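You operate a simulated robot arm through the tools that you are given. There is no shell and no other tool. Be economical: measure what you need, move in short steps, check, and stop when the job is done.

You run a simulated two-armed robot. Do the job below in one go: nothing can be reset, and whatever is moved stays where it is left.

JOB
Bring the rig's rim reading within 0.05 mm of zero at mark 6.
Fine: free the slide lock, hand wheel to 6, turn levelling screw one only, lock again.

The check looks at the end state, three seconds after you hand in, the way a careful person would. Anything else that was tipped, shoved, dropped, spilled or broken makes it a failure.

ROBOT AND FRAMES
Two 7-joint arms with fingered hands on one trunk, on a base that drives. Base frame: it is fixed to the floor where the robot stands at the start and does not move with it; the origin is under the middle of the robot, x ahead of it, y to its left, z up. Lengths are in cm, angles in degrees, forces in N, time in s.
The left shoulder is at the start at [2, 12.3, 122.6], the right one opposite. With the tool pointing down near the work surface each hand reaches from about 10 to 48 cm from the robot's upright axis, wherever it stands, measured 20 degrees to its own side. Places, roughly: feed knob [60, 10, 90]; jack screw one [40, 40, 90]; jack screw two [40, 30, 90]; levelling screw one [50, 40, 90]; levelling screw two [50, 20, 90]; slide lock [50, 10, 90]. Payload 2.4 kg a hand.
The TCP of each hand is the grasp point between the finger pads, 1.7 cm short of the fingertips. In the tool frame z runs along the fingers and y along their closing line. The gripper opens to 8.8 cm. The gripper's body begins 4.7 cm behind the TCP. The gripper is a hand of 3 fingers: y runs from the thumb to the fingers, the wrist lies at [0, 0, -16.5] in the tool frame.
Orientation is that of the tool frame in the base frame, as a unit quaternion [x, y, z, w]. With the fingers straight down and closing along the base's y, the tool's x points along the base's -x, its y along +y and its z along -z.

CONTROLS
- The arms move only by the tool apply_moves. It takes "left_targets", "right_targets" or both (then of equal length, played together; a hand with none holds still); each is a list of rows, each an object (a shift or turn left out is 0) with "delta_rot": the turn, a rotation vector about the base's x, y, z in degrees, a list of three; "dp": the shift along the base's x, y, z in cm, a list of three. In form: [{"delta_rot": [rx, ry, rz], "dp": [x, y, z]}, ...]. A call has 1 to 12 rows; each row is the pose to reach, as a shift and turn from the pose commanded when the call began. Rows are played at 5 a second. More than 5 cm and 8.6 degrees between two rows, and nothing of the call is played. Where a pose cannot be reached the arm comes as near as it can. A force on the tool above 40 N (or 10 N above the force at the start of the call, whichever is more), or a blocked arm, ends the call early, and 0.2 s more pass. In this call time passes only in rows, and 0.2 s behind the last. It gives the time, the measured TCP pose, the force on the tool (base axes), the opening and the grip force at its end, in the units of the frame above (readings bear some noise), with the torque about the TCP (base axes, N m) and any sound that the robot's microphone picked up.
- Cameras (640 x 400 px; columns grow to the right, rows downward): "scene" is now at [4.41, 3.72, 167.36]; the picture's right is [0.51, -0.86, -0.00], its down [-0.68, -0.40, -0.61] and it looks along [0.52, 0.31, -0.79] (base axes); focal length 255 px, centre (320, 200). "left" rides on the left gripper at [-5.2, 0.4, -6.6] in its tool frame; the picture's right is [-0.08, -1.00, 0.00], its down [0.78, -0.07, -0.62] and it looks along [0.62, -0.05, 0.78] (tool axes); focal length 243 px, centre (320, 200). "right" rides on the right gripper at [5.2, 0.4, -6.6] in its tool frame; the picture's right is [-0.08, 1.00, 0.00], its down [-0.78, -0.07, -0.62] and it looks along [-0.62, -0.05, 0.78] (tool axes); focal length 243 px, centre (320, 200). There is no depth. A picture from a camera that has moved, and an enlarged one, comes with that camera's place and axes in the base frame and with its lens.
- capture(camera): a new picture of that camera. The clock stands still meanwhile.
- raise_lower(by): slides the trunk up (or, below 0, down) by that many cm; the arms and the scene camera ride with it, the base frame stays. It gives what a move gives, with no picture.
- drive_base(legs): drives the robot by 1 to 6 legs, each [ahead, left, turn to the left] in cm, cm and degrees, along the robot's own axes; the way and the turn of a leg run together, so that a leg with both is an arc; at most 150 cm and 180 degrees a leg. The arms and the cameras ride along, it lands a little off, and it stops where it bumps. It gives what a move gives.
- finger_targets(finger1, finger2, thumb_bend, hand): sets how far each is bent, from 0 (flat) to 1 (curled in); at 0.3 the hand is open as for a grip, at 0.7 the pads meet at the TCP. One left out holds its place. A second passes; each finger stops where it meets its share of the squeeze, and holds until it gets a number again. It is the only way to open and close the hand. It gives what a move gives, with no picture; readings hold the bend of each and the force on the fingers (four entries, about 0 where the hand has none), thumb and palm.
- head_to(pan, tilt): turns the head with the scene camera to pan (to the left, within 120 degrees either way) and tilt (down, from -29 to 69), counted from straight ahead of the robot. It gives what a move gives.
- inspect(camera, box): a new picture of the part [left, top, right, bottom] of that camera's present view, enlarged. The clock stands still meanwhile.
- finish_job(): hands the job in; it is judged then, once.

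Work in short steps. Places have to be worked out from the pictures, the camera data and where the tool is seen: move nearer, look again, correct. Check each grasp and each placing, and mend what went wrong. You have 120 turns and 88 pictures in all, those below and enlarged ones among them. Open the grippers and draw the arms clear of the work before you hand the job in, unless the task says otherwise; then end with one line.

The tools are called after "Emit:" by a JSON object that holds its "api" and its "payload". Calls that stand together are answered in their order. apply_moves: Moves the arms, as the interface text tells. Its arguments: {"type":"object","properties":{"left_targets":{"type":"array"},"right_targets":{"type":"array"}},"required":[]} The other tools are called the same way: raise_lower (by) slides the trunk up or down; finger_targets (finger1, finger2, thumb_bend, hand) moves the fingers one by one; drive_base (legs) drives the base; head_to (pan, tilt) turns the head that bears the scene camera; capture (camera) takes a picture; inspect (camera, box) takes an enlarged picture of a part of a camera's view; finish_job () hands the job in.

At the start:

```text
t: 0.0
left_eef_pos: [22.56, 23.59, 116.13]
left_tcp_rot: [0.0, 1.0, 0.0, 0.0]
left_ft_force: [-0.3, 0.5, -1.3]
left_torque: [-0.01, -0.03, 0.01]
left_gripper_width: 8.77
left_gripper_force: 0.1
left_shape: jaw
left_bend: [0.3, 0.3, 0.3]
left_finger forces: [0.0, 0.1, 0.0, 0.0, 0.0, 0.1]
right_eef_pos: [32.53, 1.05, 123.52]
right_tcp_rot: [0.0, 1.0, 0.0, -0.001]
right_ft_force: [0.0, 0.2, -0.1]
right_torque: [0.0, -0.01, 0.02]
right_gripper_width: 8.8
right_gripper_force: 0.1
right_shape: jaw
right_bend: [0.3, 0.3, 0.3]
right_finger forces: [0.0, 0.0, 0.0, 0.1, 0.0, 0.0]
trunk travel left (down, up): [-43.9, 39.1]
robot x, y, heading: [-0.27, -0.14, -0.1]
head pan, tilt: [30.5, 52.6]
```

scene: 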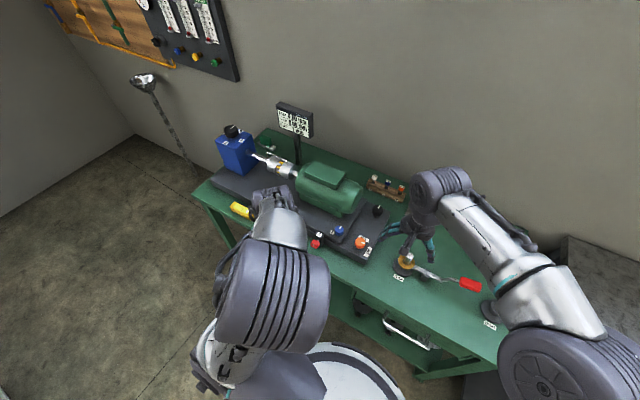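
right: 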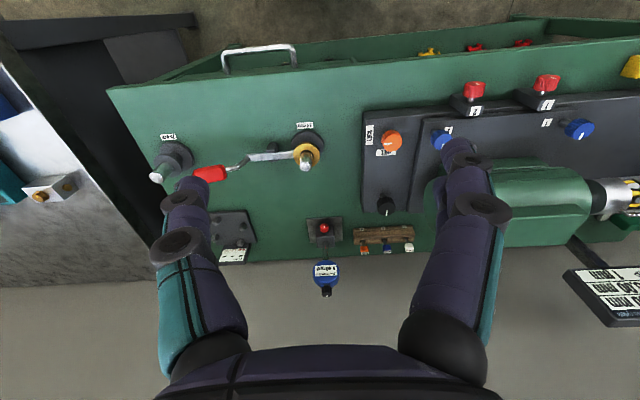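
left: 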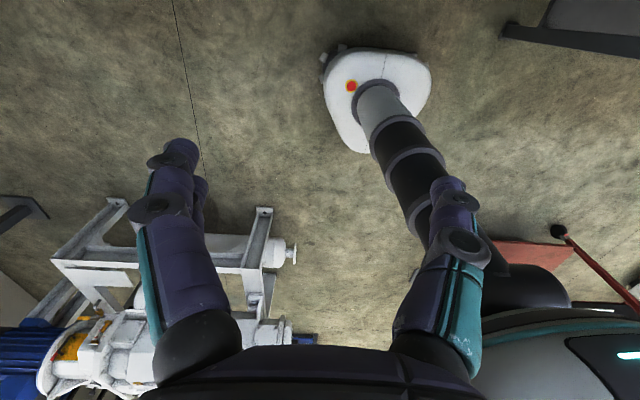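

I'll look closely at the work area first, using enlarged views of the right and scene cameras.

Emit:
{"api": "inspect", "payload": {"camera": "right", "box": [340, 60, 640, 260]}}

Emit:
{"api": "inspect", "payload": {"camera": "right", "box": [120, 110, 440, 310]}}

Emit:
{"api": "inspect", "payload": {"camera": "scene", "box": [200, 90, 440, 270]}}

```text
2.00 times, centred on (490, 160) of right
camera zoom: at [27.4, 1.52, 130.08], right [0.08, 1.0, 0.0], down [0.78, -0.07, 0.62], along [0.62, -0.05, -0.78], focal length 485 px, centre (-20, 280)
```

zoom: 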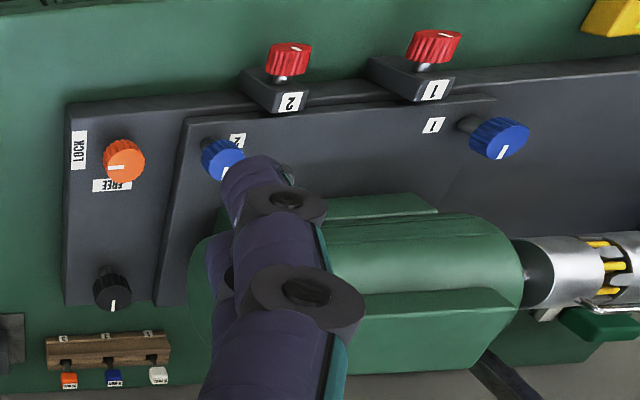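

```text
2.00 times, centred on (280, 210) of right
camera zoom: at [27.4, 1.52, 130.08], right [0.08, 1.0, 0.0], down [0.78, -0.07, 0.62], along [0.62, -0.05, -0.78], focal length 485 px, centre (400, 180)
```

zoom: 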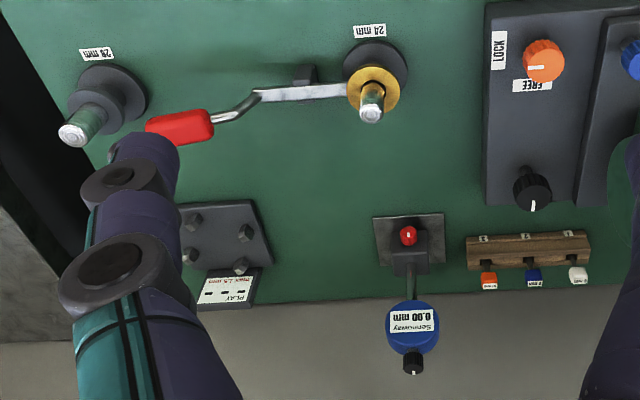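

```text
2.22 times, centred on (320, 180) of scene
camera zoom: at [4.41, 3.72, 167.36], right [0.51, -0.86, 0.0], down [-0.68, -0.4, -0.61], along [0.52, 0.31, -0.79], focal length 567 px, centre (320, 244)
```

zoom: 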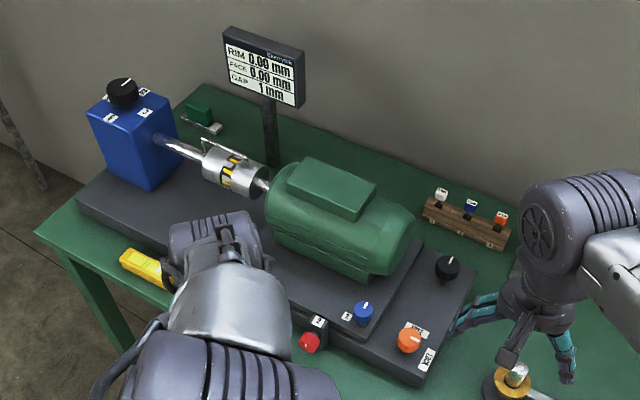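

The lock (orange) works out near [47.6, 13, 89] and pointing at LOCK, levelling screw one (blue) near [47.8, 46, 89], and the hand wheel (black knob on the blue box) near [56, 75, 105]. The first two can be reached from about y = 29, so I drive left and a bit ahead.

Emit:
{"api": "drive_base", "payload": {"legs": [[0, 29, 0], [4, 0, 0]]}}

Emit:
{"api": "head_to", "payload": {"pan": 30, "tilt": 50}}

Emit:
{"api": "capture", "payload": {"camera": "scene"}}

Emit:
{"api": "capture", "payload": {"camera": "right"}}

```text
t: 2.5
left_eef_pos: [27.03, 51.86, 116.16]
left_tcp_rot: [0.0, 1.0, 0.0, -0.001]
left_ft_force: [1.4, 0.8, 0.6]
left_torque: [-0.03, 0.02, 0.0]
left_gripper_width: 8.79
left_gripper_force: 0.2
left_shape: jaw
left_bend: [0.3, 0.3, 0.3]
left_finger forces: [0.0, 0.0, 0.1, 0.0, 0.0, 0.1]
right_eef_pos: [36.81, 29.51, 123.49]
right_tcp_rot: [0.0, 1.0, 0.0, -0.001]
right_ft_force: [-0.2, 0.2, 0.0]
right_torque: [0.01, -0.03, -0.04]
right_gripper_width: 8.8
right_gripper_force: 0.0
right_shape: jaw
right_bend: [0.3, 0.3, 0.3]
right_finger forces: [0.1, 0.0, 0.0, 0.1, 0.1, 0.0]
trunk travel left (down, up): [-43.9, 39.1]
robot x, y, heading: [4.59, 28.48, -0.4]
head pan, tilt: [30.5, 52.6]
```

```text
t: 3.1
left_eef_pos: [26.6, 52.03, 116.26]
left_tcp_rot: [0.0, 1.0, 0.0, 0.001]
left_ft_force: [-1.1, -0.9, 0.4]
left_torque: [-0.01, -0.03, -0.02]
left_gripper_width: 8.8
left_gripper_force: 0.0
left_shape: jaw
left_bend: [0.3, 0.3, 0.3]
left_finger forces: [0.0, 0.0, 0.0, 0.0, 0.0, 0.1]
right_eef_pos: [36.69, 29.32, 123.51]
right_tcp_rot: [0.002, 1.0, 0.0, 0.0]
right_ft_force: [-1.1, -0.2, -0.5]
right_torque: [-0.01, 0.02, -0.02]
right_gripper_width: 8.78
right_gripper_force: 0.1
right_shape: jaw
right_bend: [0.3, 0.3, 0.3]
right_finger forces: [0.0, 0.0, 0.0, 0.0, 0.0, 0.1]
trunk travel left (down, up): [-43.9, 39.1]
robot x, y, heading: [4.28, 28.9, -0.0]
head pan, tilt: [30.0, 50.0]
```

```text
81 pictures are left
camera scene: at [8.73, 32.24, 167.7], right [0.5, -0.87, 0.0], down [-0.66, -0.38, -0.64], along [0.56, 0.32, -0.77], focal length 255 px, centre (320, 200)
```

scene: 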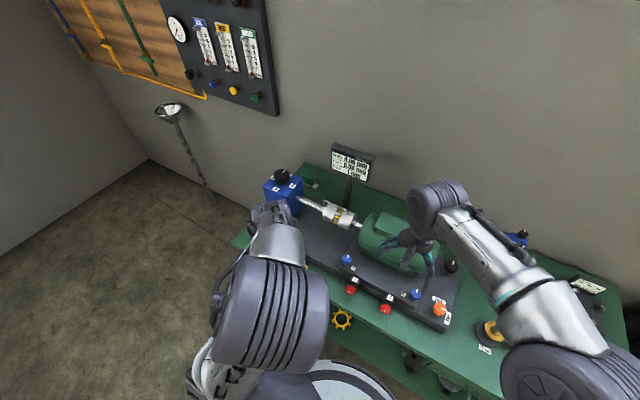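

```text
80 pictures are left
camera right: at [31.49, 29.94, 130.09], right [0.09, 1.0, 0.0], down [0.78, -0.07, 0.62], along [0.62, -0.05, -0.78], focal length 243 px, centre (320, 200)
```

right: 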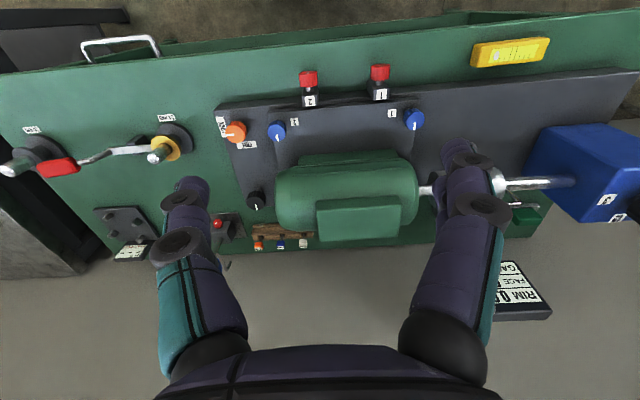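

The lock now works out at about [47.5, 13.3, 88.5]. I enlarge the lock and the hand wheel before moving in.

Emit:
{"api": "inspect", "payload": {"camera": "right", "box": [200, 90, 300, 152]}}

Emit:
{"api": "inspect", "payload": {"camera": "scene", "box": [250, 140, 410, 240]}}

Emit:
{"api": "inspect", "payload": {"camera": "right", "box": [360, 80, 460, 142]}}

```text
6.40 times, centred on (250, 121) of right
camera zoom: at [31.49, 29.94, 130.09], right [0.09, 1.0, 0.0], down [0.78, -0.07, 0.62], along [0.62, -0.05, -0.78], focal length 1553 px, centre (768, 706)
```

zoom: 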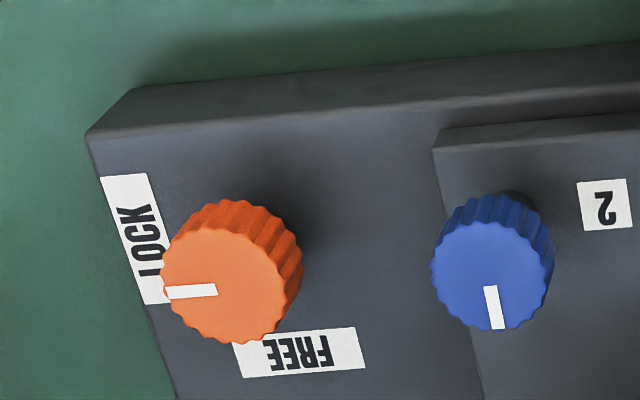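

```text
4.00 times, centred on (330, 190) of scene
camera zoom: at [8.73, 32.24, 167.7], right [0.5, -0.87, 0.0], down [-0.66, -0.38, -0.64], along [0.56, 0.32, -0.77], focal length 1021 px, centre (280, 240)
```

zoom: 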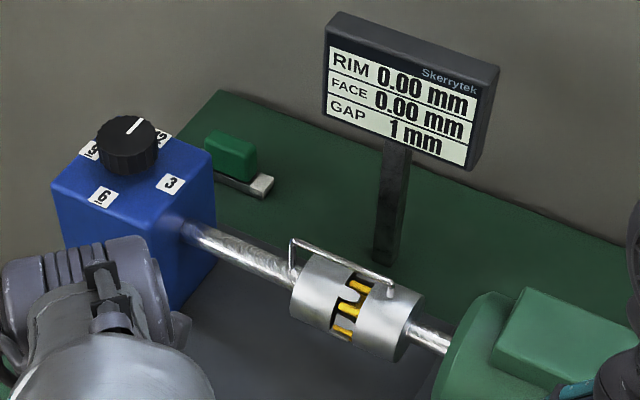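

```text
6.40 times, centred on (410, 111) of right
camera zoom: at [31.49, 29.94, 130.09], right [0.09, 1.0, 0.0], down [0.78, -0.07, 0.62], along [0.62, -0.05, -0.78], focal length 1553 px, centre (-256, 770)
```

zoom: 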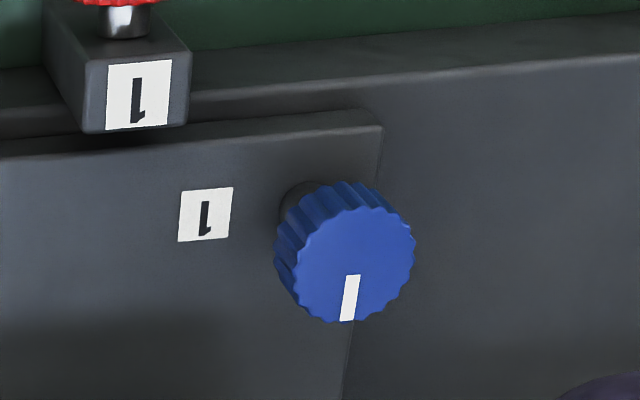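

The lock pointer is at LOCK; FREE lies a quarter turn away, counter-clockwise seen from above. The wheel pointer is at 12. I half-close the right hand and bring it above the lock with yaw -45.

Emit:
{"api": "finger_targets", "payload": {"hand": "right", "finger1": 0.4, "finger2": 0.4, "thumb_bend": 0.4}}

Emit:
{"api": "apply_moves", "payload": {"right_targets": [{"dp": [2, -4, -2], "delta_rot": [0, 0, -6]}, {"dp": [4, -8, -4], "delta_rot": [0, 0, -12]}, {"dp": [6.5, -11.5, -6], "delta_rot": [0, 0, -18]}, {"dp": [9, -14, -9], "delta_rot": [0, 0, -24]}, {"dp": [11, -16, -12.5], "delta_rot": [0, 0, -30]}, {"dp": [11, -16, -16], "delta_rot": [0, 0, -37]}, {"dp": [11, -16, -20], "delta_rot": [0, 0, -45]}]}}

Emit:
{"api": "capture", "payload": {"camera": "right"}}

Emit:
{"api": "capture", "payload": {"camera": "scene"}}

```text
t: 4.1
left_eef_pos: [26.66, 51.99, 116.22]
left_tcp_rot: [0.001, 1.0, 0.001, 0.0]
left_ft_force: [-0.1, -0.3, -1.2]
left_torque: [-0.01, -0.01, 0.0]
left_gripper_width: 8.8
left_gripper_force: 0.1
left_shape: jaw
left_bend: [0.3, 0.3, 0.3]
left_finger forces: [0.0, 0.0, 0.0, 0.1, 0.0, 0.0]
right_eef_pos: [36.73, 29.45, 123.56]
right_tcp_rot: [0.0, 1.0, -0.001, 0.0]
right_ft_force: [-0.1, 0.1, 0.4]
right_torque: [0.0, -0.04, -0.02]
right_gripper_width: 6.32
right_gripper_force: 0.1
right_shape: fingers
right_bend: [0.4, 0.4, 0.4]
right_finger forces: [0.0, 0.0, 0.0, 0.1, 0.0, 0.0]
trunk travel left (down, up): [-43.9, 39.1]
robot x, y, heading: [4.23, 28.26, 0.0]
head pan, tilt: [30.0, 50.0]
```

```text
t: 5.7
left_eef_pos: [26.78, 51.95, 116.21]
left_tcp_rot: [0.001, 1.0, -0.001, 0.0]
left_ft_force: [-0.1, -0.9, -0.2]
left_torque: [0.02, 0.02, 0.0]
left_gripper_width: 8.79
left_gripper_force: 0.0
left_shape: jaw
left_bend: [0.3, 0.3, 0.3]
left_finger forces: [0.0, 0.0, 0.1, 0.0, 0.0, 0.0]
right_eef_pos: [47.74, 13.54, 103.47]
right_tcp_rot: [0.384, 0.923, 0.0, 0.0]
right_ft_force: [0.8, 0.9, -1.0]
right_torque: [0.02, -0.02, -0.02]
right_gripper_width: 6.31
right_gripper_force: 0.1
right_shape: fingers
right_bend: [0.4, 0.4, 0.4]
right_finger forces: [0.0, 0.0, 0.0, 0.1, 0.1, 0.0]
trunk travel left (down, up): [-43.9, 39.1]
robot x, y, heading: [4.05, 28.67, -0.1]
head pan, tilt: [30.0, 50.0]
```

```text
76 pictures are left
camera right: at [44.37, 17.49, 110.01], right [0.77, 0.64, 0.0], down [0.5, -0.6, 0.62], along [0.4, -0.48, -0.78], focal length 243 px, centre (320, 200)
```

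right: 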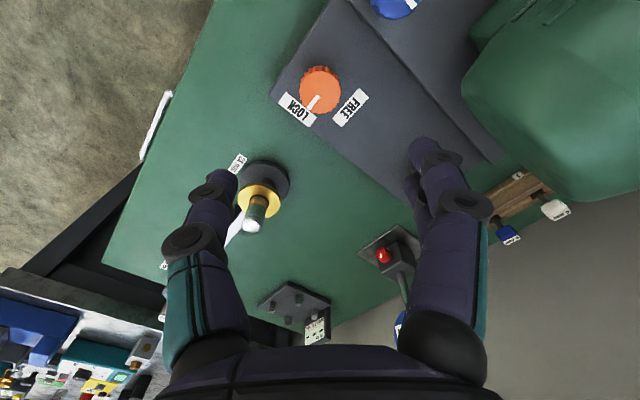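

```text
75 pictures are left
camera scene: at [8.84, 32.22, 167.7], right [0.5, -0.87, 0.0], down [-0.66, -0.38, -0.64], along [0.56, 0.32, -0.77], focal length 255 px, centre (320, 200)
```

scene: 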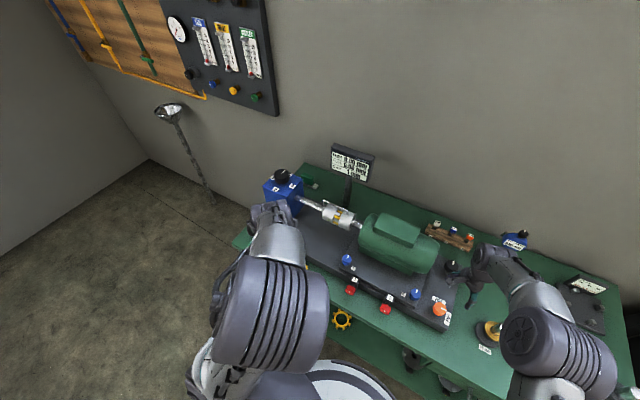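

The lock top sits at about [47.6, 13.5, 89.7], straight below the TCP. I lower the right hand around it to TCP z = 89 and watch the force.

Emit:
{"api": "apply_moves", "payload": {"right_targets": [{"dp": [0, 0, -4]}, {"dp": [0, 0, -8]}, {"dp": [-0.1, 0, -11]}, {"dp": [-0.1, 0, -13]}, {"dp": [-0.1, 0, -14.5]}]}}

Emit:
{"api": "capture", "payload": {"camera": "right"}}

Emit:
{"api": "inspect", "payload": {"camera": "scene", "box": [380, 240, 540, 340]}}

```text
t: 6.9
left_eef_pos: [26.74, 51.98, 116.29]
left_tcp_rot: [0.001, 1.0, 0.0, 0.0]
left_ft_force: [0.0, 0.5, -0.3]
left_torque: [-0.04, -0.02, 0.01]
left_gripper_width: 8.8
left_gripper_force: 0.0
left_shape: jaw
left_bend: [0.3, 0.3, 0.3]
left_finger forces: [0.0, 0.1, 0.1, 0.1, 0.1, 0.0]
right_eef_pos: [47.6, 13.46, 89.04]
right_tcp_rot: [0.384, 0.924, 0.0, 0.0]
right_ft_force: [0.0, -0.2, -0.5]
right_torque: [-0.01, 0.0, -0.04]
right_gripper_width: 6.28
right_gripper_force: 0.0
right_shape: fingers
right_bend: [0.4, 0.4, 0.4]
right_finger forces: [0.0, 0.0, 0.0, 0.1, 0.1, 0.0]
trunk travel left (down, up): [-43.9, 39.1]
robot x, y, heading: [4.02, 28.1, -0.1]
head pan, tilt: [30.0, 50.0]
```

```text
74 pictures are left
camera right: at [44.29, 17.51, 95.57], right [0.77, 0.64, 0.0], down [0.5, -0.6, 0.62], along [0.4, -0.48, -0.78], focal length 243 px, centre (320, 200)
```

right: 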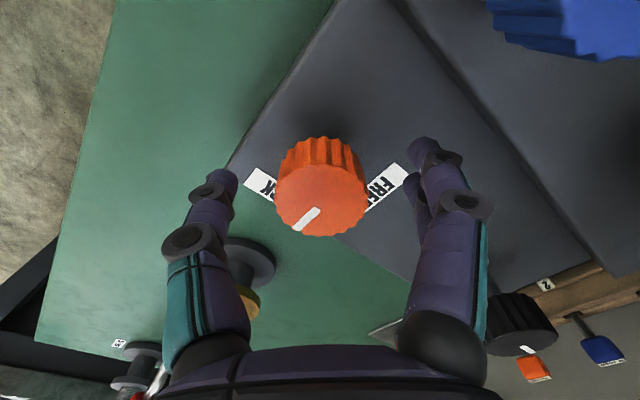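

```text
4.00 times, centred on (460, 290) of scene
camera zoom: at [8.79, 32.24, 167.7], right [0.5, -0.87, 0.0], down [-0.66, -0.38, -0.64], along [0.56, 0.32, -0.77], focal length 1021 px, centre (-240, -160)
```

zoom: 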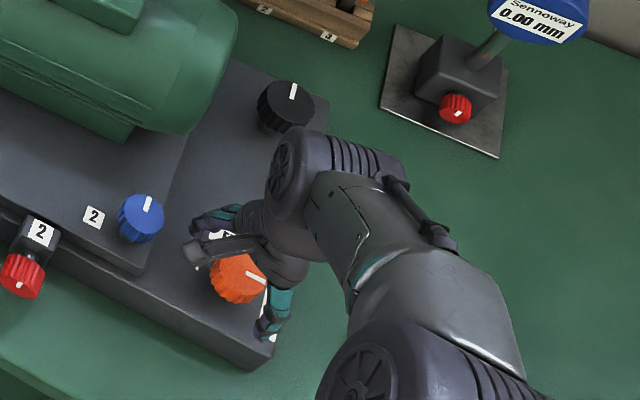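

The knob is centred between the fingers. I go down 0.4 cm more and close on it gently.

Emit:
{"api": "apply_moves", "payload": {"right_targets": [{"dp": [0, 0, -0.4]}]}}

Emit:
{"api": "finger_targets", "payload": {"hand": "right", "finger1": 0.6, "finger2": 0.6, "thumb_bend": 0.6}}

Emit:
{"api": "capture", "payload": {"camera": "right"}}

```text
t: 7.3
left_eef_pos: [26.72, 51.92, 116.22]
left_tcp_rot: [0.001, 1.0, 0.0, 0.0]
left_ft_force: [0.4, -0.8, 0.1]
left_torque: [0.0, 0.0, 0.02]
left_gripper_width: 8.8
left_gripper_force: 0.1
left_shape: jaw
left_bend: [0.3, 0.3, 0.3]
left_finger forces: [0.1, 0.0, 0.1, 0.0, 0.0, 0.2]
right_eef_pos: [47.6, 13.49, 88.63]
right_tcp_rot: [0.383, 0.924, 0.0, 0.0]
right_ft_force: [0.3, 0.7, 0.2]
right_torque: [0.03, 0.02, 0.04]
right_gripper_width: 6.31
right_gripper_force: 0.1
right_shape: fingers
right_bend: [0.4, 0.4, 0.4]
right_finger forces: [0.0, 0.0, 0.0, 0.0, 0.0, 0.0]
trunk travel left (down, up): [-43.9, 39.1]
robot x, y, heading: [4.12, 28.39, -0.0]
head pan, tilt: [30.0, 50.0]
```

```text
t: 8.3
left_eef_pos: [26.68, 51.9, 116.29]
left_tcp_rot: [0.001, 1.0, 0.0, 0.0]
left_ft_force: [0.3, -0.8, -0.3]
left_torque: [0.01, 0.0, -0.01]
left_gripper_width: 8.77
left_gripper_force: 0.0
left_shape: jaw
left_bend: [0.3, 0.3, 0.3]
left_finger forces: [0.0, 0.0, 0.1, 0.0, 0.0, 0.0]
right_eef_pos: [47.59, 13.51, 88.62]
right_tcp_rot: [0.384, 0.923, 0.0, 0.001]
right_ft_force: [-1.7, -0.2, -1.7]
right_torque: [-0.01, -0.02, 0.01]
right_gripper_width: 2.54
right_gripper_force: 2.3
right_shape: fingers
right_bend: [0.58, 0.55, 0.57]
right_finger forces: [0.7, 1.7, 0.1, 0.0, 2.8, 0.0]
trunk travel left (down, up): [-43.9, 39.1]
robot x, y, heading: [3.91, 28.46, 0.2]
head pan, tilt: [30.0, 50.0]
```

```text
72 pictures are left
camera right: at [44.24, 17.56, 95.24], right [0.77, 0.64, 0.0], down [0.5, -0.6, 0.62], along [0.4, -0.48, -0.78], focal length 243 px, centre (320, 200)
```

right: 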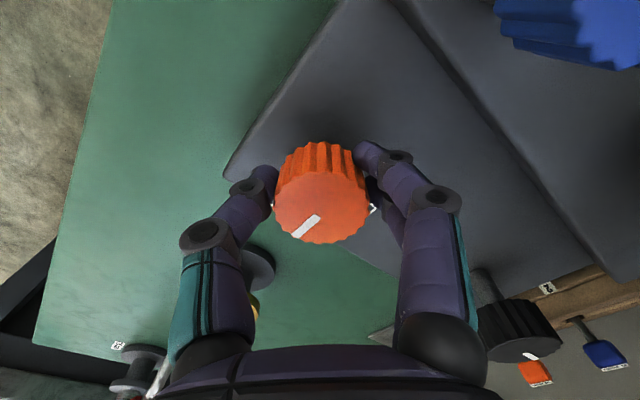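

The fingers hold it lightly at 2.3 N, so I squeeze a bit more and then turn the lock +90 degrees in steps.

Emit:
{"api": "finger_targets", "payload": {"hand": "right", "finger1": 0.7, "finger2": 0.7, "thumb_bend": 0.7}}

Emit:
{"api": "apply_moves", "payload": {"right_targets": [{"delta_rot": [0, 0, 7.5]}, {"delta_rot": [0, 0, 15]}, {"delta_rot": [0, 0, 22.5]}, {"delta_rot": [0, 0, 30]}, {"delta_rot": [0, 0, 37.5]}, {"delta_rot": [0, 0, 45]}, {"delta_rot": [0, 0, 52.5]}, {"delta_rot": [0, 0, 60]}, {"delta_rot": [0, 0, 67.5]}, {"delta_rot": [0, 0, 75]}, {"delta_rot": [0, 0, 82.5]}, {"delta_rot": [0, 0, 90]}]}}

Emit:
{"api": "capture", "payload": {"camera": "right"}}

```text
t: 9.3
left_eef_pos: [26.68, 51.91, 116.18]
left_tcp_rot: [0.001, 1.0, 0.0, 0.0]
left_ft_force: [0.6, -0.8, -0.3]
left_torque: [0.03, 0.02, 0.0]
left_gripper_width: 8.78
left_gripper_force: 0.0
left_shape: jaw
left_bend: [0.3, 0.3, 0.3]
left_finger forces: [0.1, 0.0, 0.0, 0.0, 0.0, 0.0]
right_eef_pos: [47.44, 13.57, 88.72]
right_tcp_rot: [0.383, 0.924, 0.0, 0.0]
right_ft_force: [-2.8, 0.9, -2.7]
right_torque: [0.03, 0.03, 0.01]
right_gripper_width: 2.28
right_gripper_force: 9.2
right_shape: fingers
right_bend: [0.61, 0.57, 0.61]
right_finger forces: [3.9, 5.2, 0.1, 0.0, 9.2, 0.0]
trunk travel left (down, up): [-43.9, 39.1]
robot x, y, heading: [3.6, 28.77, 0.2]
head pan, tilt: [30.0, 50.0]
```

```text
t: 11.9
left_eef_pos: [26.63, 51.75, 116.29]
left_tcp_rot: [0.001, 1.0, 0.0, 0.001]
left_ft_force: [-0.1, 0.3, 0.7]
left_torque: [0.01, 0.01, -0.03]
left_gripper_width: 8.79
left_gripper_force: 0.0
left_shape: jaw
left_bend: [0.3, 0.3, 0.3]
left_finger forces: [0.0, 0.0, 0.0, 0.1, 0.0, 0.1]
right_eef_pos: [47.54, 13.37, 88.64]
right_tcp_rot: [-0.383, 0.924, 0.001, 0.002]
right_ft_force: [-7.2, -14.5, -2.4]
right_torque: [-0.22, 0.1, -0.14]
right_gripper_width: 2.43
right_gripper_force: 10.3
right_shape: fingers
right_bend: [0.62, 0.59, 0.61]
right_finger forces: [4.6, 3.7, 0.1, 0.0, 12.8, 0.0]
trunk travel left (down, up): [-43.9, 39.1]
robot x, y, heading: [4.31, 28.44, -0.3]
head pan, tilt: [30.0, 50.0]
```

```text
71 pictures are left
camera right: at [43.55, 9.87, 95.21], right [-0.64, 0.76, 0.0], down [0.6, 0.51, 0.62], along [0.48, 0.4, -0.78], focal length 243 px, centre (320, 200)
```

right: 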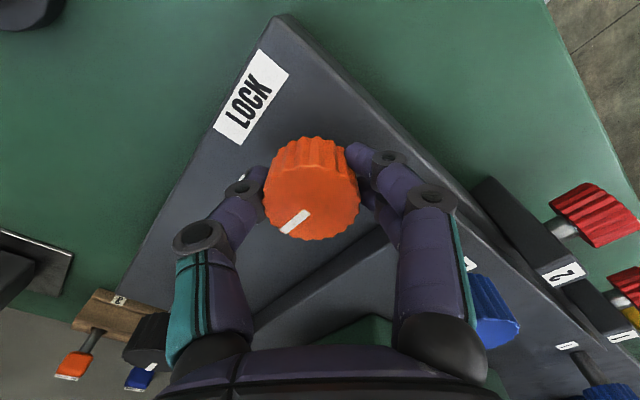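

The knob followed and the pointer is now about +x. I release, lift, and look at it against the FREE label.

Emit:
{"api": "finger_targets", "payload": {"hand": "right", "finger1": 0.4, "finger2": 0.4, "thumb_bend": 0.4}}

Emit:
{"api": "apply_moves", "payload": {"right_targets": [{"dp": [0, 0, 3]}, {"dp": [0, 0, 7]}, {"dp": [0, 0, 11]}]}}

Emit:
{"api": "inspect", "payload": {"camera": "right", "box": [240, 40, 400, 140]}}

Emit:
{"api": "capture", "payload": {"camera": "left"}}

```text
t: 12.9
left_eef_pos: [26.67, 51.91, 116.25]
left_tcp_rot: [0.0, 1.0, 0.0, 0.0]
left_ft_force: [-0.4, -1.0, -0.3]
left_torque: [0.0, 0.01, -0.03]
left_gripper_width: 8.75
left_gripper_force: 0.1
left_shape: jaw
left_bend: [0.3, 0.3, 0.3]
left_finger forces: [0.0, 0.1, 0.0, 0.1, 0.1, 0.1]
right_eef_pos: [47.54, 13.35, 88.64]
right_tcp_rot: [-0.382, 0.924, 0.0, 0.0]
right_ft_force: [0.2, -0.5, -0.4]
right_torque: [-0.03, -0.02, 0.0]
right_gripper_width: 6.2
right_gripper_force: 0.1
right_shape: fingers
right_bend: [0.4, 0.4, 0.4]
right_finger forces: [0.0, 0.1, 0.0, 0.0, 0.0, 0.1]
trunk travel left (down, up): [-43.9, 39.1]
robot x, y, heading: [4.17, 28.24, 0.1]
head pan, tilt: [30.0, 50.0]
```

```text
t: 13.7
left_eef_pos: [26.66, 52.04, 116.22]
left_tcp_rot: [0.001, 1.0, 0.0, 0.0]
left_ft_force: [0.7, -0.3, 0.8]
left_torque: [0.0, 0.02, 0.02]
left_gripper_width: 8.77
left_gripper_force: 0.2
left_shape: jaw
left_bend: [0.3, 0.3, 0.3]
left_finger forces: [0.0, 0.0, 0.0, 0.0, 0.0, 0.0]
right_eef_pos: [47.38, 13.51, 99.58]
right_tcp_rot: [-0.382, 0.924, 0.0, 0.0]
right_ft_force: [1.2, 0.0, 0.0]
right_torque: [0.01, 0.01, -0.03]
right_gripper_width: 6.21
right_gripper_force: 0.0
right_shape: fingers
right_bend: [0.4, 0.4, 0.4]
right_finger forces: [0.1, 0.0, 0.0, 0.0, 0.0, 0.1]
trunk travel left (down, up): [-43.9, 39.1]
robot x, y, heading: [4.24, 28.23, -0.2]
head pan, tilt: [30.0, 50.0]
```

```text
4.00 times, centred on (320, 90) of right
camera zoom: at [43.51, 10.09, 106.15], right [-0.64, 0.77, 0.0], down [0.6, 0.5, 0.62], along [0.48, 0.4, -0.78], focal length 970 px, centre (320, 640)
```

zoom: 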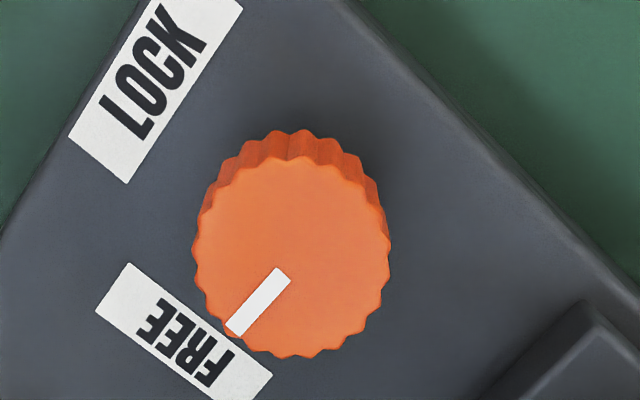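

```text
69 pictures are left
camera left: at [31.95, 52.56, 122.69], right [0.08, -1.0, 0.0], down [-0.78, -0.07, 0.62], along [-0.62, -0.05, -0.78], focal length 243 px, centre (320, 200)
```

left: 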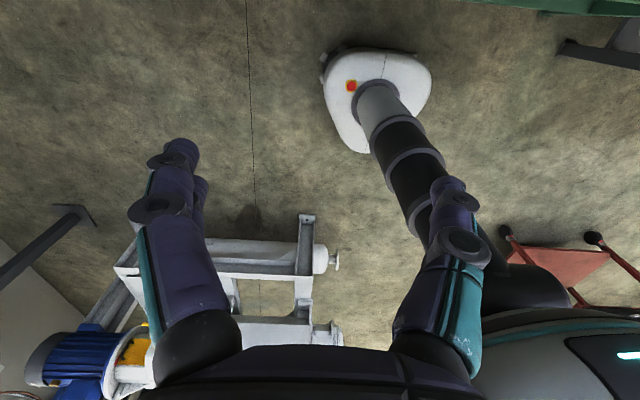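

The pointer lies squarely at FREE. Next comes the hand wheel at about [54.5, 72.5, 108]; I tuck the right hand up and back, then drive left and slightly ahead.

Emit:
{"api": "apply_moves", "payload": {"right_targets": [{"dp": [-2, 1, 4], "delta_rot": [0, 0, -7]}, {"dp": [-4, 2, 8], "delta_rot": [0, 0, -14]}, {"dp": [-6, 4, 12], "delta_rot": [0, 0, -21]}, {"dp": [-9, 6, 15], "delta_rot": [0, 0, -28]}, {"dp": [-12, 8, 18], "delta_rot": [0, 0, -36]}, {"dp": [-15, 8, 20], "delta_rot": [0, 0, -44]}]}}

Emit:
{"api": "drive_base", "payload": {"legs": [[0, 29, 0], [3.5, 0, 0]]}}

Emit:
{"api": "capture", "payload": {"camera": "scene"}}

Emit:
{"api": "capture", "payload": {"camera": "right"}}

```text
t: 15.1
left_eef_pos: [26.71, 51.97, 116.33]
left_tcp_rot: [0.001, 1.0, 0.0, 0.0]
left_ft_force: [-0.2, 0.0, 0.9]
left_torque: [0.01, -0.02, -0.02]
left_gripper_width: 8.79
left_gripper_force: 0.0
left_shape: jaw
left_bend: [0.3, 0.3, 0.3]
left_finger forces: [0.0, 0.0, 0.1, 0.1, 0.0, 0.0]
right_eef_pos: [32.16, 21.34, 119.69]
right_tcp_rot: [-0.007, 1.0, 0.0, 0.0]
right_ft_force: [-0.9, 0.4, 0.4]
right_torque: [-0.04, -0.01, -0.05]
right_gripper_width: 6.22
right_gripper_force: 0.1
right_shape: fingers
right_bend: [0.4, 0.4, 0.4]
right_finger forces: [0.1, 0.1, 0.1, 0.0, 0.0, 0.1]
trunk travel left (down, up): [-43.9, 39.1]
robot x, y, heading: [4.09, 28.62, -0.1]
head pan, tilt: [30.0, 50.0]
```

```text
t: 17.6
left_eef_pos: [30.4, 81.1, 116.12]
left_tcp_rot: [0.0, 1.0, 0.0, -0.001]
left_ft_force: [-0.9, 1.1, -0.8]
left_torque: [-0.03, 0.02, -0.03]
left_gripper_width: 8.76
left_gripper_force: 0.2
left_shape: jaw
left_bend: [0.3, 0.3, 0.3]
left_finger forces: [0.0, 0.0, 0.1, 0.0, 0.1, 0.0]
right_eef_pos: [36.15, 50.6, 119.64]
right_tcp_rot: [-0.009, 1.0, 0.0, 0.0]
right_ft_force: [-0.1, 0.9, -0.2]
right_torque: [-0.02, 0.0, 0.01]
right_gripper_width: 6.22
right_gripper_force: 0.0
right_shape: fingers
right_bend: [0.4, 0.4, 0.4]
right_finger forces: [0.0, 0.0, 0.0, 0.1, 0.0, 0.1]
trunk travel left (down, up): [-43.9, 39.1]
robot x, y, heading: [7.78, 57.61, 0.4]
head pan, tilt: [30.0, 50.0]
```

```text
68 pictures are left
camera scene: at [12.63, 61.38, 167.69], right [0.5, -0.87, 0.0], down [-0.66, -0.38, -0.64], along [0.56, 0.32, -0.77], focal length 255 px, centre (320, 200)
```

scene: 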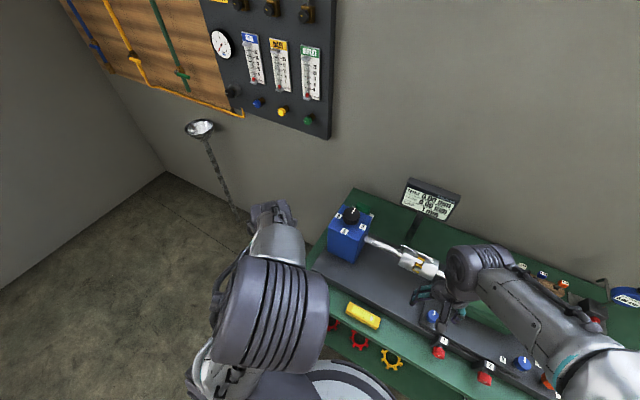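

```text
67 pictures are left
camera right: at [31.0, 50.97, 126.11], right [0.07, 1.0, 0.0], down [0.78, -0.05, 0.62], along [0.62, -0.04, -0.78], focal length 243 px, centre (320, 200)
```

right: 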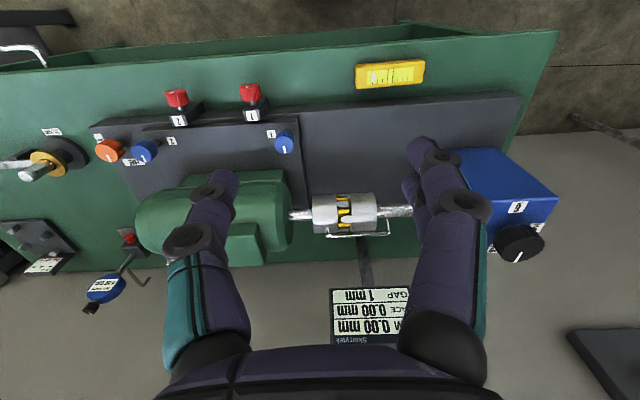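

I zoom on the wheel in both views to fix its position.

Emit:
{"api": "inspect", "payload": {"camera": "scene", "box": [310, 180, 470, 280]}}

Emit:
{"api": "inspect", "payload": {"camera": "right", "box": [460, 180, 588, 260]}}

```text
4.00 times, centred on (390, 230) of scene
camera zoom: at [12.63, 61.38, 167.69], right [0.5, -0.87, 0.0], down [-0.66, -0.38, -0.64], along [0.56, 0.32, -0.77], focal length 1021 px, centre (40, 80)
```

zoom: 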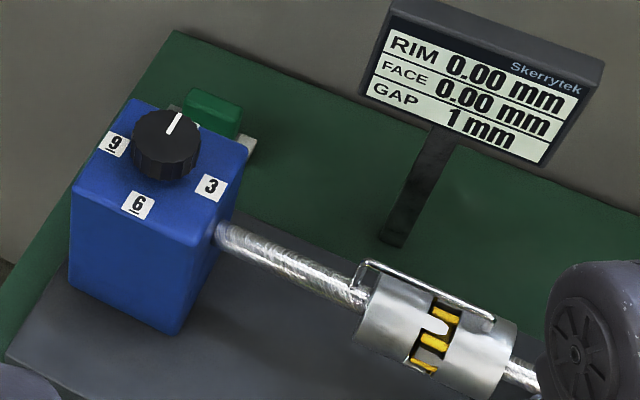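

```text
5.00 times, centred on (524, 220) of right
camera zoom: at [31.0, 50.97, 126.11], right [0.07, 1.0, 0.0], down [0.78, -0.05, 0.62], along [0.62, -0.04, -0.78], focal length 1213 px, centre (-700, 100)
```

zoom: 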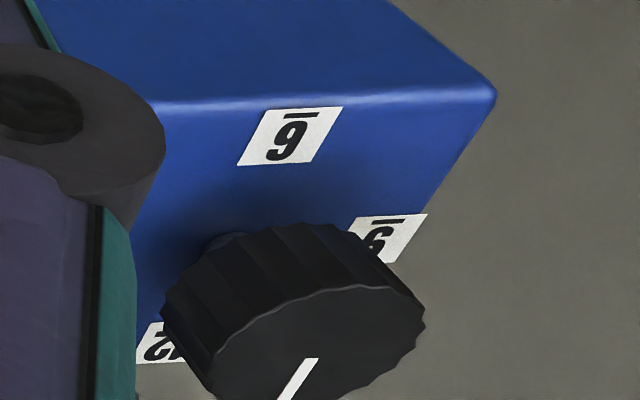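

The wheel top works out at [57.6, 76, 105.7], about 5 cm wide. It is slightly far, and the base still has about 9 cm to the table front, so I drive 4 ahead and 3 left and preset the left hand.

Emit:
{"api": "drive_base", "payload": {"legs": [[4, 3, 0]]}}

Emit:
{"api": "finger_targets", "payload": {"hand": "left", "finger1": 0.32, "finger2": 0.32, "thumb_bend": 0.32}}

```text
t: 18.5
left_eef_pos: [34.57, 84.15, 116.17]
left_tcp_rot: [0.0, 1.0, -0.001, -0.001]
left_ft_force: [-0.2, -0.1, 0.9]
left_torque: [0.02, 0.01, -0.04]
left_gripper_width: 8.76
left_gripper_force: 0.1
left_shape: jaw
left_bend: [0.3, 0.3, 0.3]
left_finger forces: [0.0, 0.0, 0.1, 0.0, 0.0, 0.1]
right_eef_pos: [40.25, 53.71, 119.55]
right_tcp_rot: [-0.008, 1.0, -0.001, 0.0]
right_ft_force: [0.0, 0.9, 0.0]
right_torque: [0.0, 0.02, 0.03]
right_gripper_width: 6.22
right_gripper_force: 0.1
right_shape: fingers
right_bend: [0.4, 0.4, 0.4]
right_finger forces: [0.0, 0.0, 0.0, 0.0, 0.1, 0.0]
trunk travel left (down, up): [-43.9, 39.1]
robot x, y, heading: [12.13, 60.92, -0.0]
head pan, tilt: [30.0, 50.0]
```

```text
t: 19.5
left_eef_pos: [34.31, 84.03, 116.29]
left_tcp_rot: [0.0, 1.0, -0.001, 0.0]
left_ft_force: [-0.5, -0.1, -0.1]
left_torque: [-0.01, -0.02, -0.04]
left_gripper_width: 8.11
left_gripper_force: 0.0
left_shape: fingers
left_bend: [0.32, 0.32, 0.32]
left_finger forces: [0.0, 0.0, 0.0, 0.0, 0.0, 0.0]
right_eef_pos: [40.14, 53.44, 119.57]
right_tcp_rot: [-0.008, 1.0, 0.0, 0.0]
right_ft_force: [0.4, 1.3, -0.5]
right_torque: [0.04, 0.0, 0.01]
right_gripper_width: 6.21
right_gripper_force: 0.0
right_shape: fingers
right_bend: [0.4, 0.4, 0.4]
right_finger forces: [0.1, 0.0, 0.1, 0.0, 0.0, 0.0]
trunk travel left (down, up): [-43.9, 39.1]
robot x, y, heading: [11.64, 60.32, 0.0]
head pan, tilt: [30.0, 50.0]
```

Now I bring the left hand over the wheel, staying high, with yaw +45.

Emit:
{"api": "apply_moves", "payload": {"left_targets": [{"dp": [4, -1, 0], "delta_rot": [0, 0, 7.5]}, {"dp": [8, -2, 0], "delta_rot": [0, 0, 15]}, {"dp": [12, -3.5, 0], "delta_rot": [0, 0, 22.5]}, {"dp": [16, -5, 0], "delta_rot": [0, 0, 30]}, {"dp": [20, -6.5, 0], "delta_rot": [0, 0, 37.5]}, {"dp": [23.3, -8, 0], "delta_rot": [0, 0, 45]}]}}

Emit:
{"api": "capture", "payload": {"camera": "left"}}

Emit:
{"api": "inspect", "payload": {"camera": "scene", "box": [280, 140, 440, 240]}}

```text
t: 20.9
left_eef_pos: [57.62, 76.07, 116.24]
left_tcp_rot: [-0.384, 0.923, 0.0, -0.003]
left_ft_force: [0.6, -0.6, 0.2]
left_torque: [0.03, 0.04, -0.02]
left_gripper_width: 8.06
left_gripper_force: 0.0
left_shape: fingers
left_bend: [0.32, 0.32, 0.32]
left_finger forces: [0.1, 0.0, 0.0, 0.0, 0.0, 0.0]
right_eef_pos: [40.11, 53.56, 119.59]
right_tcp_rot: [-0.009, 1.0, 0.001, 0.0]
right_ft_force: [-0.1, 0.3, -0.4]
right_torque: [0.03, 0.01, 0.01]
right_gripper_width: 6.22
right_gripper_force: 0.1
right_shape: fingers
right_bend: [0.4, 0.4, 0.4]
right_finger forces: [0.0, 0.0, 0.0, 0.0, 0.0, 0.0]
trunk travel left (down, up): [-43.9, 39.1]
robot x, y, heading: [11.39, 60.6, -0.0]
head pan, tilt: [30.0, 50.0]
```

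```text
64 pictures are left
camera left: at [61.09, 80.31, 122.6], right [0.77, -0.64, 0.0], down [-0.5, -0.6, 0.62], along [-0.4, -0.48, -0.78], focal length 243 px, centre (320, 200)
```

left: 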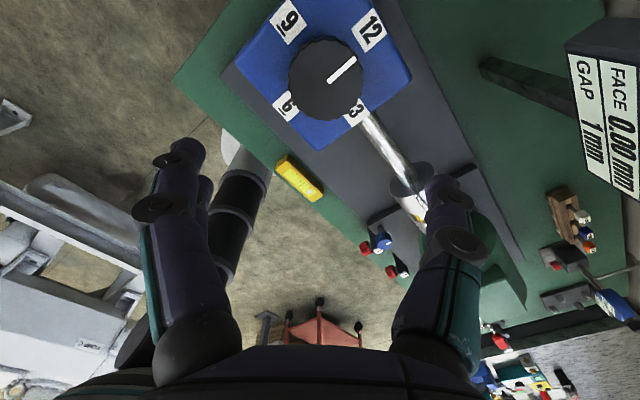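

```text
4.00 times, centred on (360, 190) of scene
camera zoom: at [16.5, 64.35, 167.7], right [0.5, -0.87, 0.0], down [-0.66, -0.38, -0.64], along [0.56, 0.32, -0.77], focal length 1021 px, centre (160, 240)
```

zoom: 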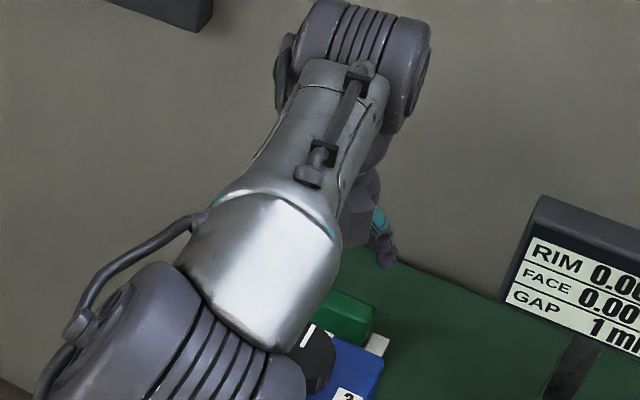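

From this nearer view the wheel is at about [58.8, 76.9, 104.6]. I shift over it, go part way down, and look again.

Emit:
{"api": "apply_moves", "payload": {"left_targets": [{"dp": [1.2, 0.9, -2.5]}, {"dp": [1.2, 0.9, -6]}]}}

Emit:
{"api": "capture", "payload": {"camera": "left"}}

```text
t: 21.5
left_eef_pos: [58.76, 76.84, 110.14]
left_tcp_rot: [-0.383, 0.924, 0.001, 0.0]
left_ft_force: [-0.6, 1.3, 0.9]
left_torque: [0.0, 0.01, 0.01]
left_gripper_width: 8.09
left_gripper_force: 0.1
left_shape: fingers
left_bend: [0.32, 0.32, 0.32]
left_finger forces: [0.1, 0.0, 0.0, 0.1, 0.1, 0.1]
right_eef_pos: [40.14, 53.51, 119.48]
right_tcp_rot: [-0.009, 1.0, 0.0, 0.0]
right_ft_force: [0.2, -0.4, -0.6]
right_torque: [0.01, 0.03, 0.0]
right_gripper_width: 6.23
right_gripper_force: 0.2
right_shape: fingers
right_bend: [0.4, 0.4, 0.4]
right_finger forces: [0.0, 0.0, 0.0, 0.0, 0.1, 0.1]
trunk travel left (down, up): [-43.9, 39.1]
robot x, y, heading: [11.8, 60.38, -0.1]
head pan, tilt: [30.0, 50.0]
```

```text
62 pictures are left
camera left: at [62.26, 81.03, 116.59], right [0.77, -0.64, 0.0], down [-0.5, -0.6, 0.62], along [-0.4, -0.47, -0.78], focal length 243 px, centre (320, 200)
```

left: 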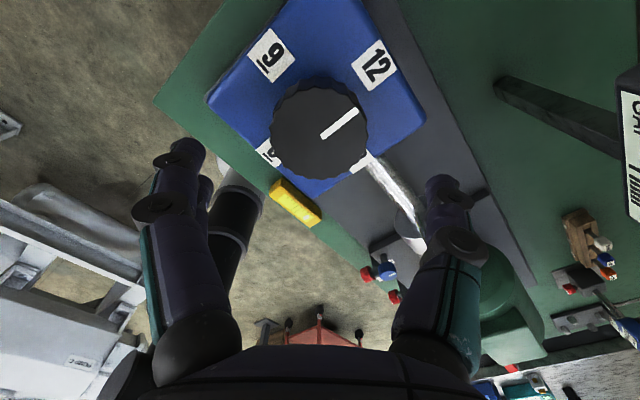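

Combining the two looks, the wheel top is nearer z = 103 at [58.6, 76.8]. I lower to TCP 105.3, with the tips just above it, and check the centring.

Emit:
{"api": "apply_moves", "payload": {"left_targets": [{"dp": [-0.1, 0, -2.5]}, {"dp": [-0.1, 0, -4.8]}]}}

Emit:
{"api": "capture", "payload": {"camera": "left"}}

Emit:
{"api": "inspect", "payload": {"camera": "right", "box": [320, 100, 640, 300]}}

```text
t: 22.1
left_eef_pos: [58.65, 76.89, 105.29]
left_tcp_rot: [-0.382, 0.924, -0.001, 0.0]
left_ft_force: [-0.4, -0.3, 0.7]
left_torque: [0.02, 0.03, -0.03]
left_gripper_width: 8.07
left_gripper_force: 0.2
left_shape: fingers
left_bend: [0.32, 0.32, 0.32]
left_finger forces: [0.0, 0.0, 0.0, 0.0, 0.1, 0.1]
right_eef_pos: [40.02, 53.44, 119.65]
right_tcp_rot: [-0.009, 1.0, 0.001, 0.0]
right_ft_force: [-0.2, -0.3, -0.4]
right_torque: [-0.03, 0.02, -0.01]
right_gripper_width: 6.2
right_gripper_force: 0.1
right_shape: fingers
right_bend: [0.4, 0.4, 0.4]
right_finger forces: [0.0, 0.0, 0.0, 0.1, 0.0, 0.1]
trunk travel left (down, up): [-43.9, 39.1]
robot x, y, heading: [12.09, 60.73, -0.4]
head pan, tilt: [30.0, 50.0]
```

```text
61 pictures are left
camera left: at [62.14, 81.12, 111.81], right [0.76, -0.64, 0.0], down [-0.5, -0.6, 0.62], along [-0.4, -0.48, -0.78], focal length 243 px, centre (320, 200)
```

left: 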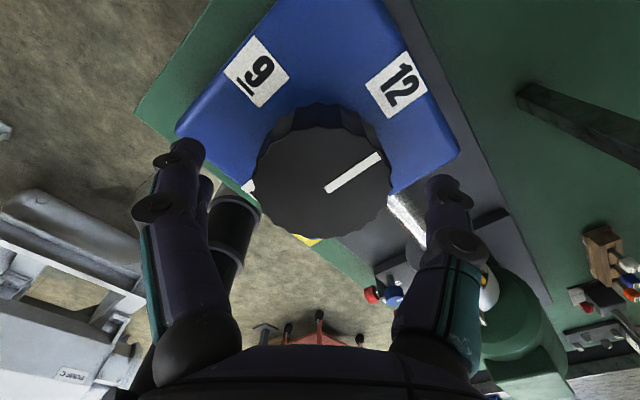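

```text
2.00 times, centred on (480, 200) of right
camera zoom: at [34.89, 53.94, 126.15], right [0.07, 1.0, 0.0], down [0.78, -0.05, 0.62], along [0.62, -0.04, -0.78], focal length 485 px, centre (0, 200)
```

zoom: 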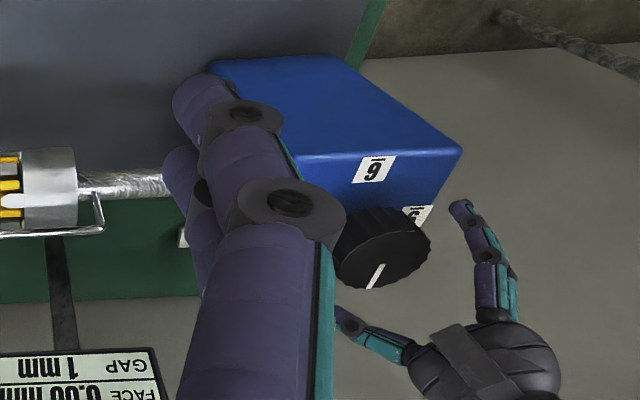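

The wheel is centred within a few millimetres: top at about [58.35, 76.65, 103.2], 5.8 cm wide. I go down to TCP 102.4 and close gently.

Emit:
{"api": "apply_moves", "payload": {"left_targets": [{"dp": [-0.25, -0.2, -1.5]}, {"dp": [-0.25, -0.2, -2.9]}]}}

Emit:
{"api": "finger_targets", "payload": {"hand": "left", "finger1": 0.6, "finger2": 0.6, "thumb_bend": 0.6}}

Emit:
{"api": "capture", "payload": {"camera": "left"}}

```text
t: 22.7
left_eef_pos: [58.36, 76.74, 102.45]
left_tcp_rot: [-0.383, 0.924, 0.0, 0.0]
left_ft_force: [0.1, -0.4, 0.4]
left_torque: [0.0, 0.03, -0.01]
left_gripper_width: 8.08
left_gripper_force: 0.1
left_shape: fingers
left_bend: [0.32, 0.32, 0.32]
left_finger forces: [0.0, 0.1, 0.0, 0.1, 0.0, 0.0]
right_eef_pos: [39.99, 53.55, 119.56]
right_tcp_rot: [-0.009, 1.0, 0.0, 0.0]
right_ft_force: [0.3, -0.4, 0.8]
right_torque: [-0.02, 0.04, 0.01]
right_gripper_width: 6.21
right_gripper_force: 0.1
right_shape: fingers
right_bend: [0.4, 0.4, 0.4]
right_finger forces: [0.0, 0.0, 0.0, 0.0, 0.1, 0.1]
trunk travel left (down, up): [-43.9, 39.1]
robot x, y, heading: [11.77, 60.46, 0.1]
head pan, tilt: [30.0, 50.0]
```

```text
t: 23.7
left_eef_pos: [58.26, 76.77, 102.67]
left_tcp_rot: [-0.382, 0.924, 0.0, 0.001]
left_ft_force: [5.4, -1.2, 17.7]
left_torque: [0.48, 0.43, -0.02]
left_gripper_width: 3.96
left_gripper_force: 16.1
left_shape: fingers
left_bend: [0.56, 0.56, 0.53]
left_finger forces: [10.6, 11.1, 0.0, 0.1, 11.4, 0.1]
right_eef_pos: [40.19, 53.46, 119.59]
right_tcp_rot: [-0.008, 1.0, 0.0, 0.0]
right_ft_force: [0.3, -0.5, -0.4]
right_torque: [0.01, -0.01, -0.01]
right_gripper_width: 6.18
right_gripper_force: 0.1
right_shape: fingers
right_bend: [0.4, 0.4, 0.4]
right_finger forces: [0.0, 0.0, 0.1, 0.1, 0.0, 0.0]
trunk travel left (down, up): [-43.9, 39.1]
robot x, y, heading: [11.69, 60.33, -0.0]
head pan, tilt: [30.0, 50.0]
```

```text
59 pictures are left
camera left: at [61.84, 80.83, 109.06], right [0.76, -0.64, 0.0], down [-0.51, -0.6, 0.62], along [-0.4, -0.47, -0.79], focal length 243 px, centre (320, 200)
```

left: 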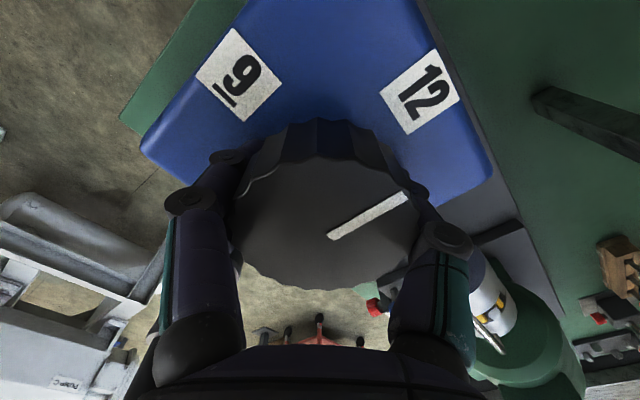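

The grip pushes the hand up with 17 N, so I am slightly too low. I ease off, rise 0.5 cm, and close again more softly.

Emit:
{"api": "finger_targets", "payload": {"hand": "left", "finger1": 0.42, "finger2": 0.42, "thumb_bend": 0.42}}

Emit:
{"api": "apply_moves", "payload": {"left_targets": [{"dp": [-0.1, -0.05, 0.7]}]}}

Emit:
{"api": "finger_targets", "payload": {"hand": "left", "finger1": 0.54, "finger2": 0.54, "thumb_bend": 0.54}}

```text
t: 24.7
left_eef_pos: [58.43, 76.65, 102.67]
left_tcp_rot: [-0.383, 0.924, 0.001, 0.002]
left_ft_force: [9.4, -1.3, 25.6]
left_torque: [0.43, 0.32, -0.17]
left_gripper_width: 4.72
left_gripper_force: 13.4
left_shape: fingers
left_bend: [0.55, 0.56, 0.42]
left_finger forces: [13.4, 13.9, 0.1, 0.1, 0.0, 0.1]
right_eef_pos: [39.97, 53.42, 119.61]
right_tcp_rot: [-0.009, 1.0, 0.002, 0.0]
right_ft_force: [-0.1, 0.0, 0.8]
right_torque: [0.02, 0.0, -0.01]
right_gripper_width: 6.22
right_gripper_force: 0.1
right_shape: fingers
right_bend: [0.4, 0.4, 0.4]
right_finger forces: [0.0, 0.1, 0.0, 0.0, 0.0, 0.0]
trunk travel left (down, up): [-43.9, 39.1]
robot x, y, heading: [11.37, 60.59, -0.1]
head pan, tilt: [30.0, 50.0]
```

```text
t: 25.1
left_eef_pos: [58.19, 76.87, 103.0]
left_tcp_rot: [-0.384, 0.924, 0.001, -0.002]
left_ft_force: [0.8, -0.3, 0.8]
left_torque: [0.01, -0.02, 0.03]
left_gripper_width: 5.83
left_gripper_force: 0.1
left_shape: fingers
left_bend: [0.42, 0.42, 0.42]
left_finger forces: [0.0, 0.0, 0.0, 0.0, 0.4, 0.0]
right_eef_pos: [39.98, 53.54, 119.6]
right_tcp_rot: [-0.009, 1.0, 0.0, 0.0]
right_ft_force: [-0.3, -0.7, -0.6]
right_torque: [0.02, -0.03, 0.03]
right_gripper_width: 6.21
right_gripper_force: 0.2
right_shape: fingers
right_bend: [0.4, 0.4, 0.4]
right_finger forces: [0.0, 0.0, 0.0, 0.0, 0.0, 0.0]
trunk travel left (down, up): [-43.9, 39.1]
robot x, y, heading: [11.77, 60.53, 0.3]
head pan, tilt: [30.0, 50.0]
```

```text
t: 26.1
left_eef_pos: [58.35, 76.71, 103.19]
left_tcp_rot: [-0.382, 0.924, 0.001, 0.0]
left_ft_force: [-0.8, -4.6, -6.9]
left_torque: [0.03, 0.04, 0.02]
left_gripper_width: 4.3
left_gripper_force: 4.6
left_shape: fingers
left_bend: [0.51, 0.51, 0.5]
left_finger forces: [2.2, 2.3, 0.1, 0.1, 5.9, 0.1]
right_eef_pos: [40.11, 53.53, 119.5]
right_tcp_rot: [-0.009, 1.0, 0.0, 0.0]
right_ft_force: [0.0, -0.2, -0.2]
right_torque: [0.07, -0.04, 0.01]
right_gripper_width: 6.23
right_gripper_force: 0.1
right_shape: fingers
right_bend: [0.4, 0.4, 0.4]
right_finger forces: [0.1, 0.0, 0.1, 0.0, 0.0, 0.0]
trunk travel left (down, up): [-43.9, 39.1]
robot x, y, heading: [11.67, 60.86, 0.0]
head pan, tilt: [30.0, 50.0]
```

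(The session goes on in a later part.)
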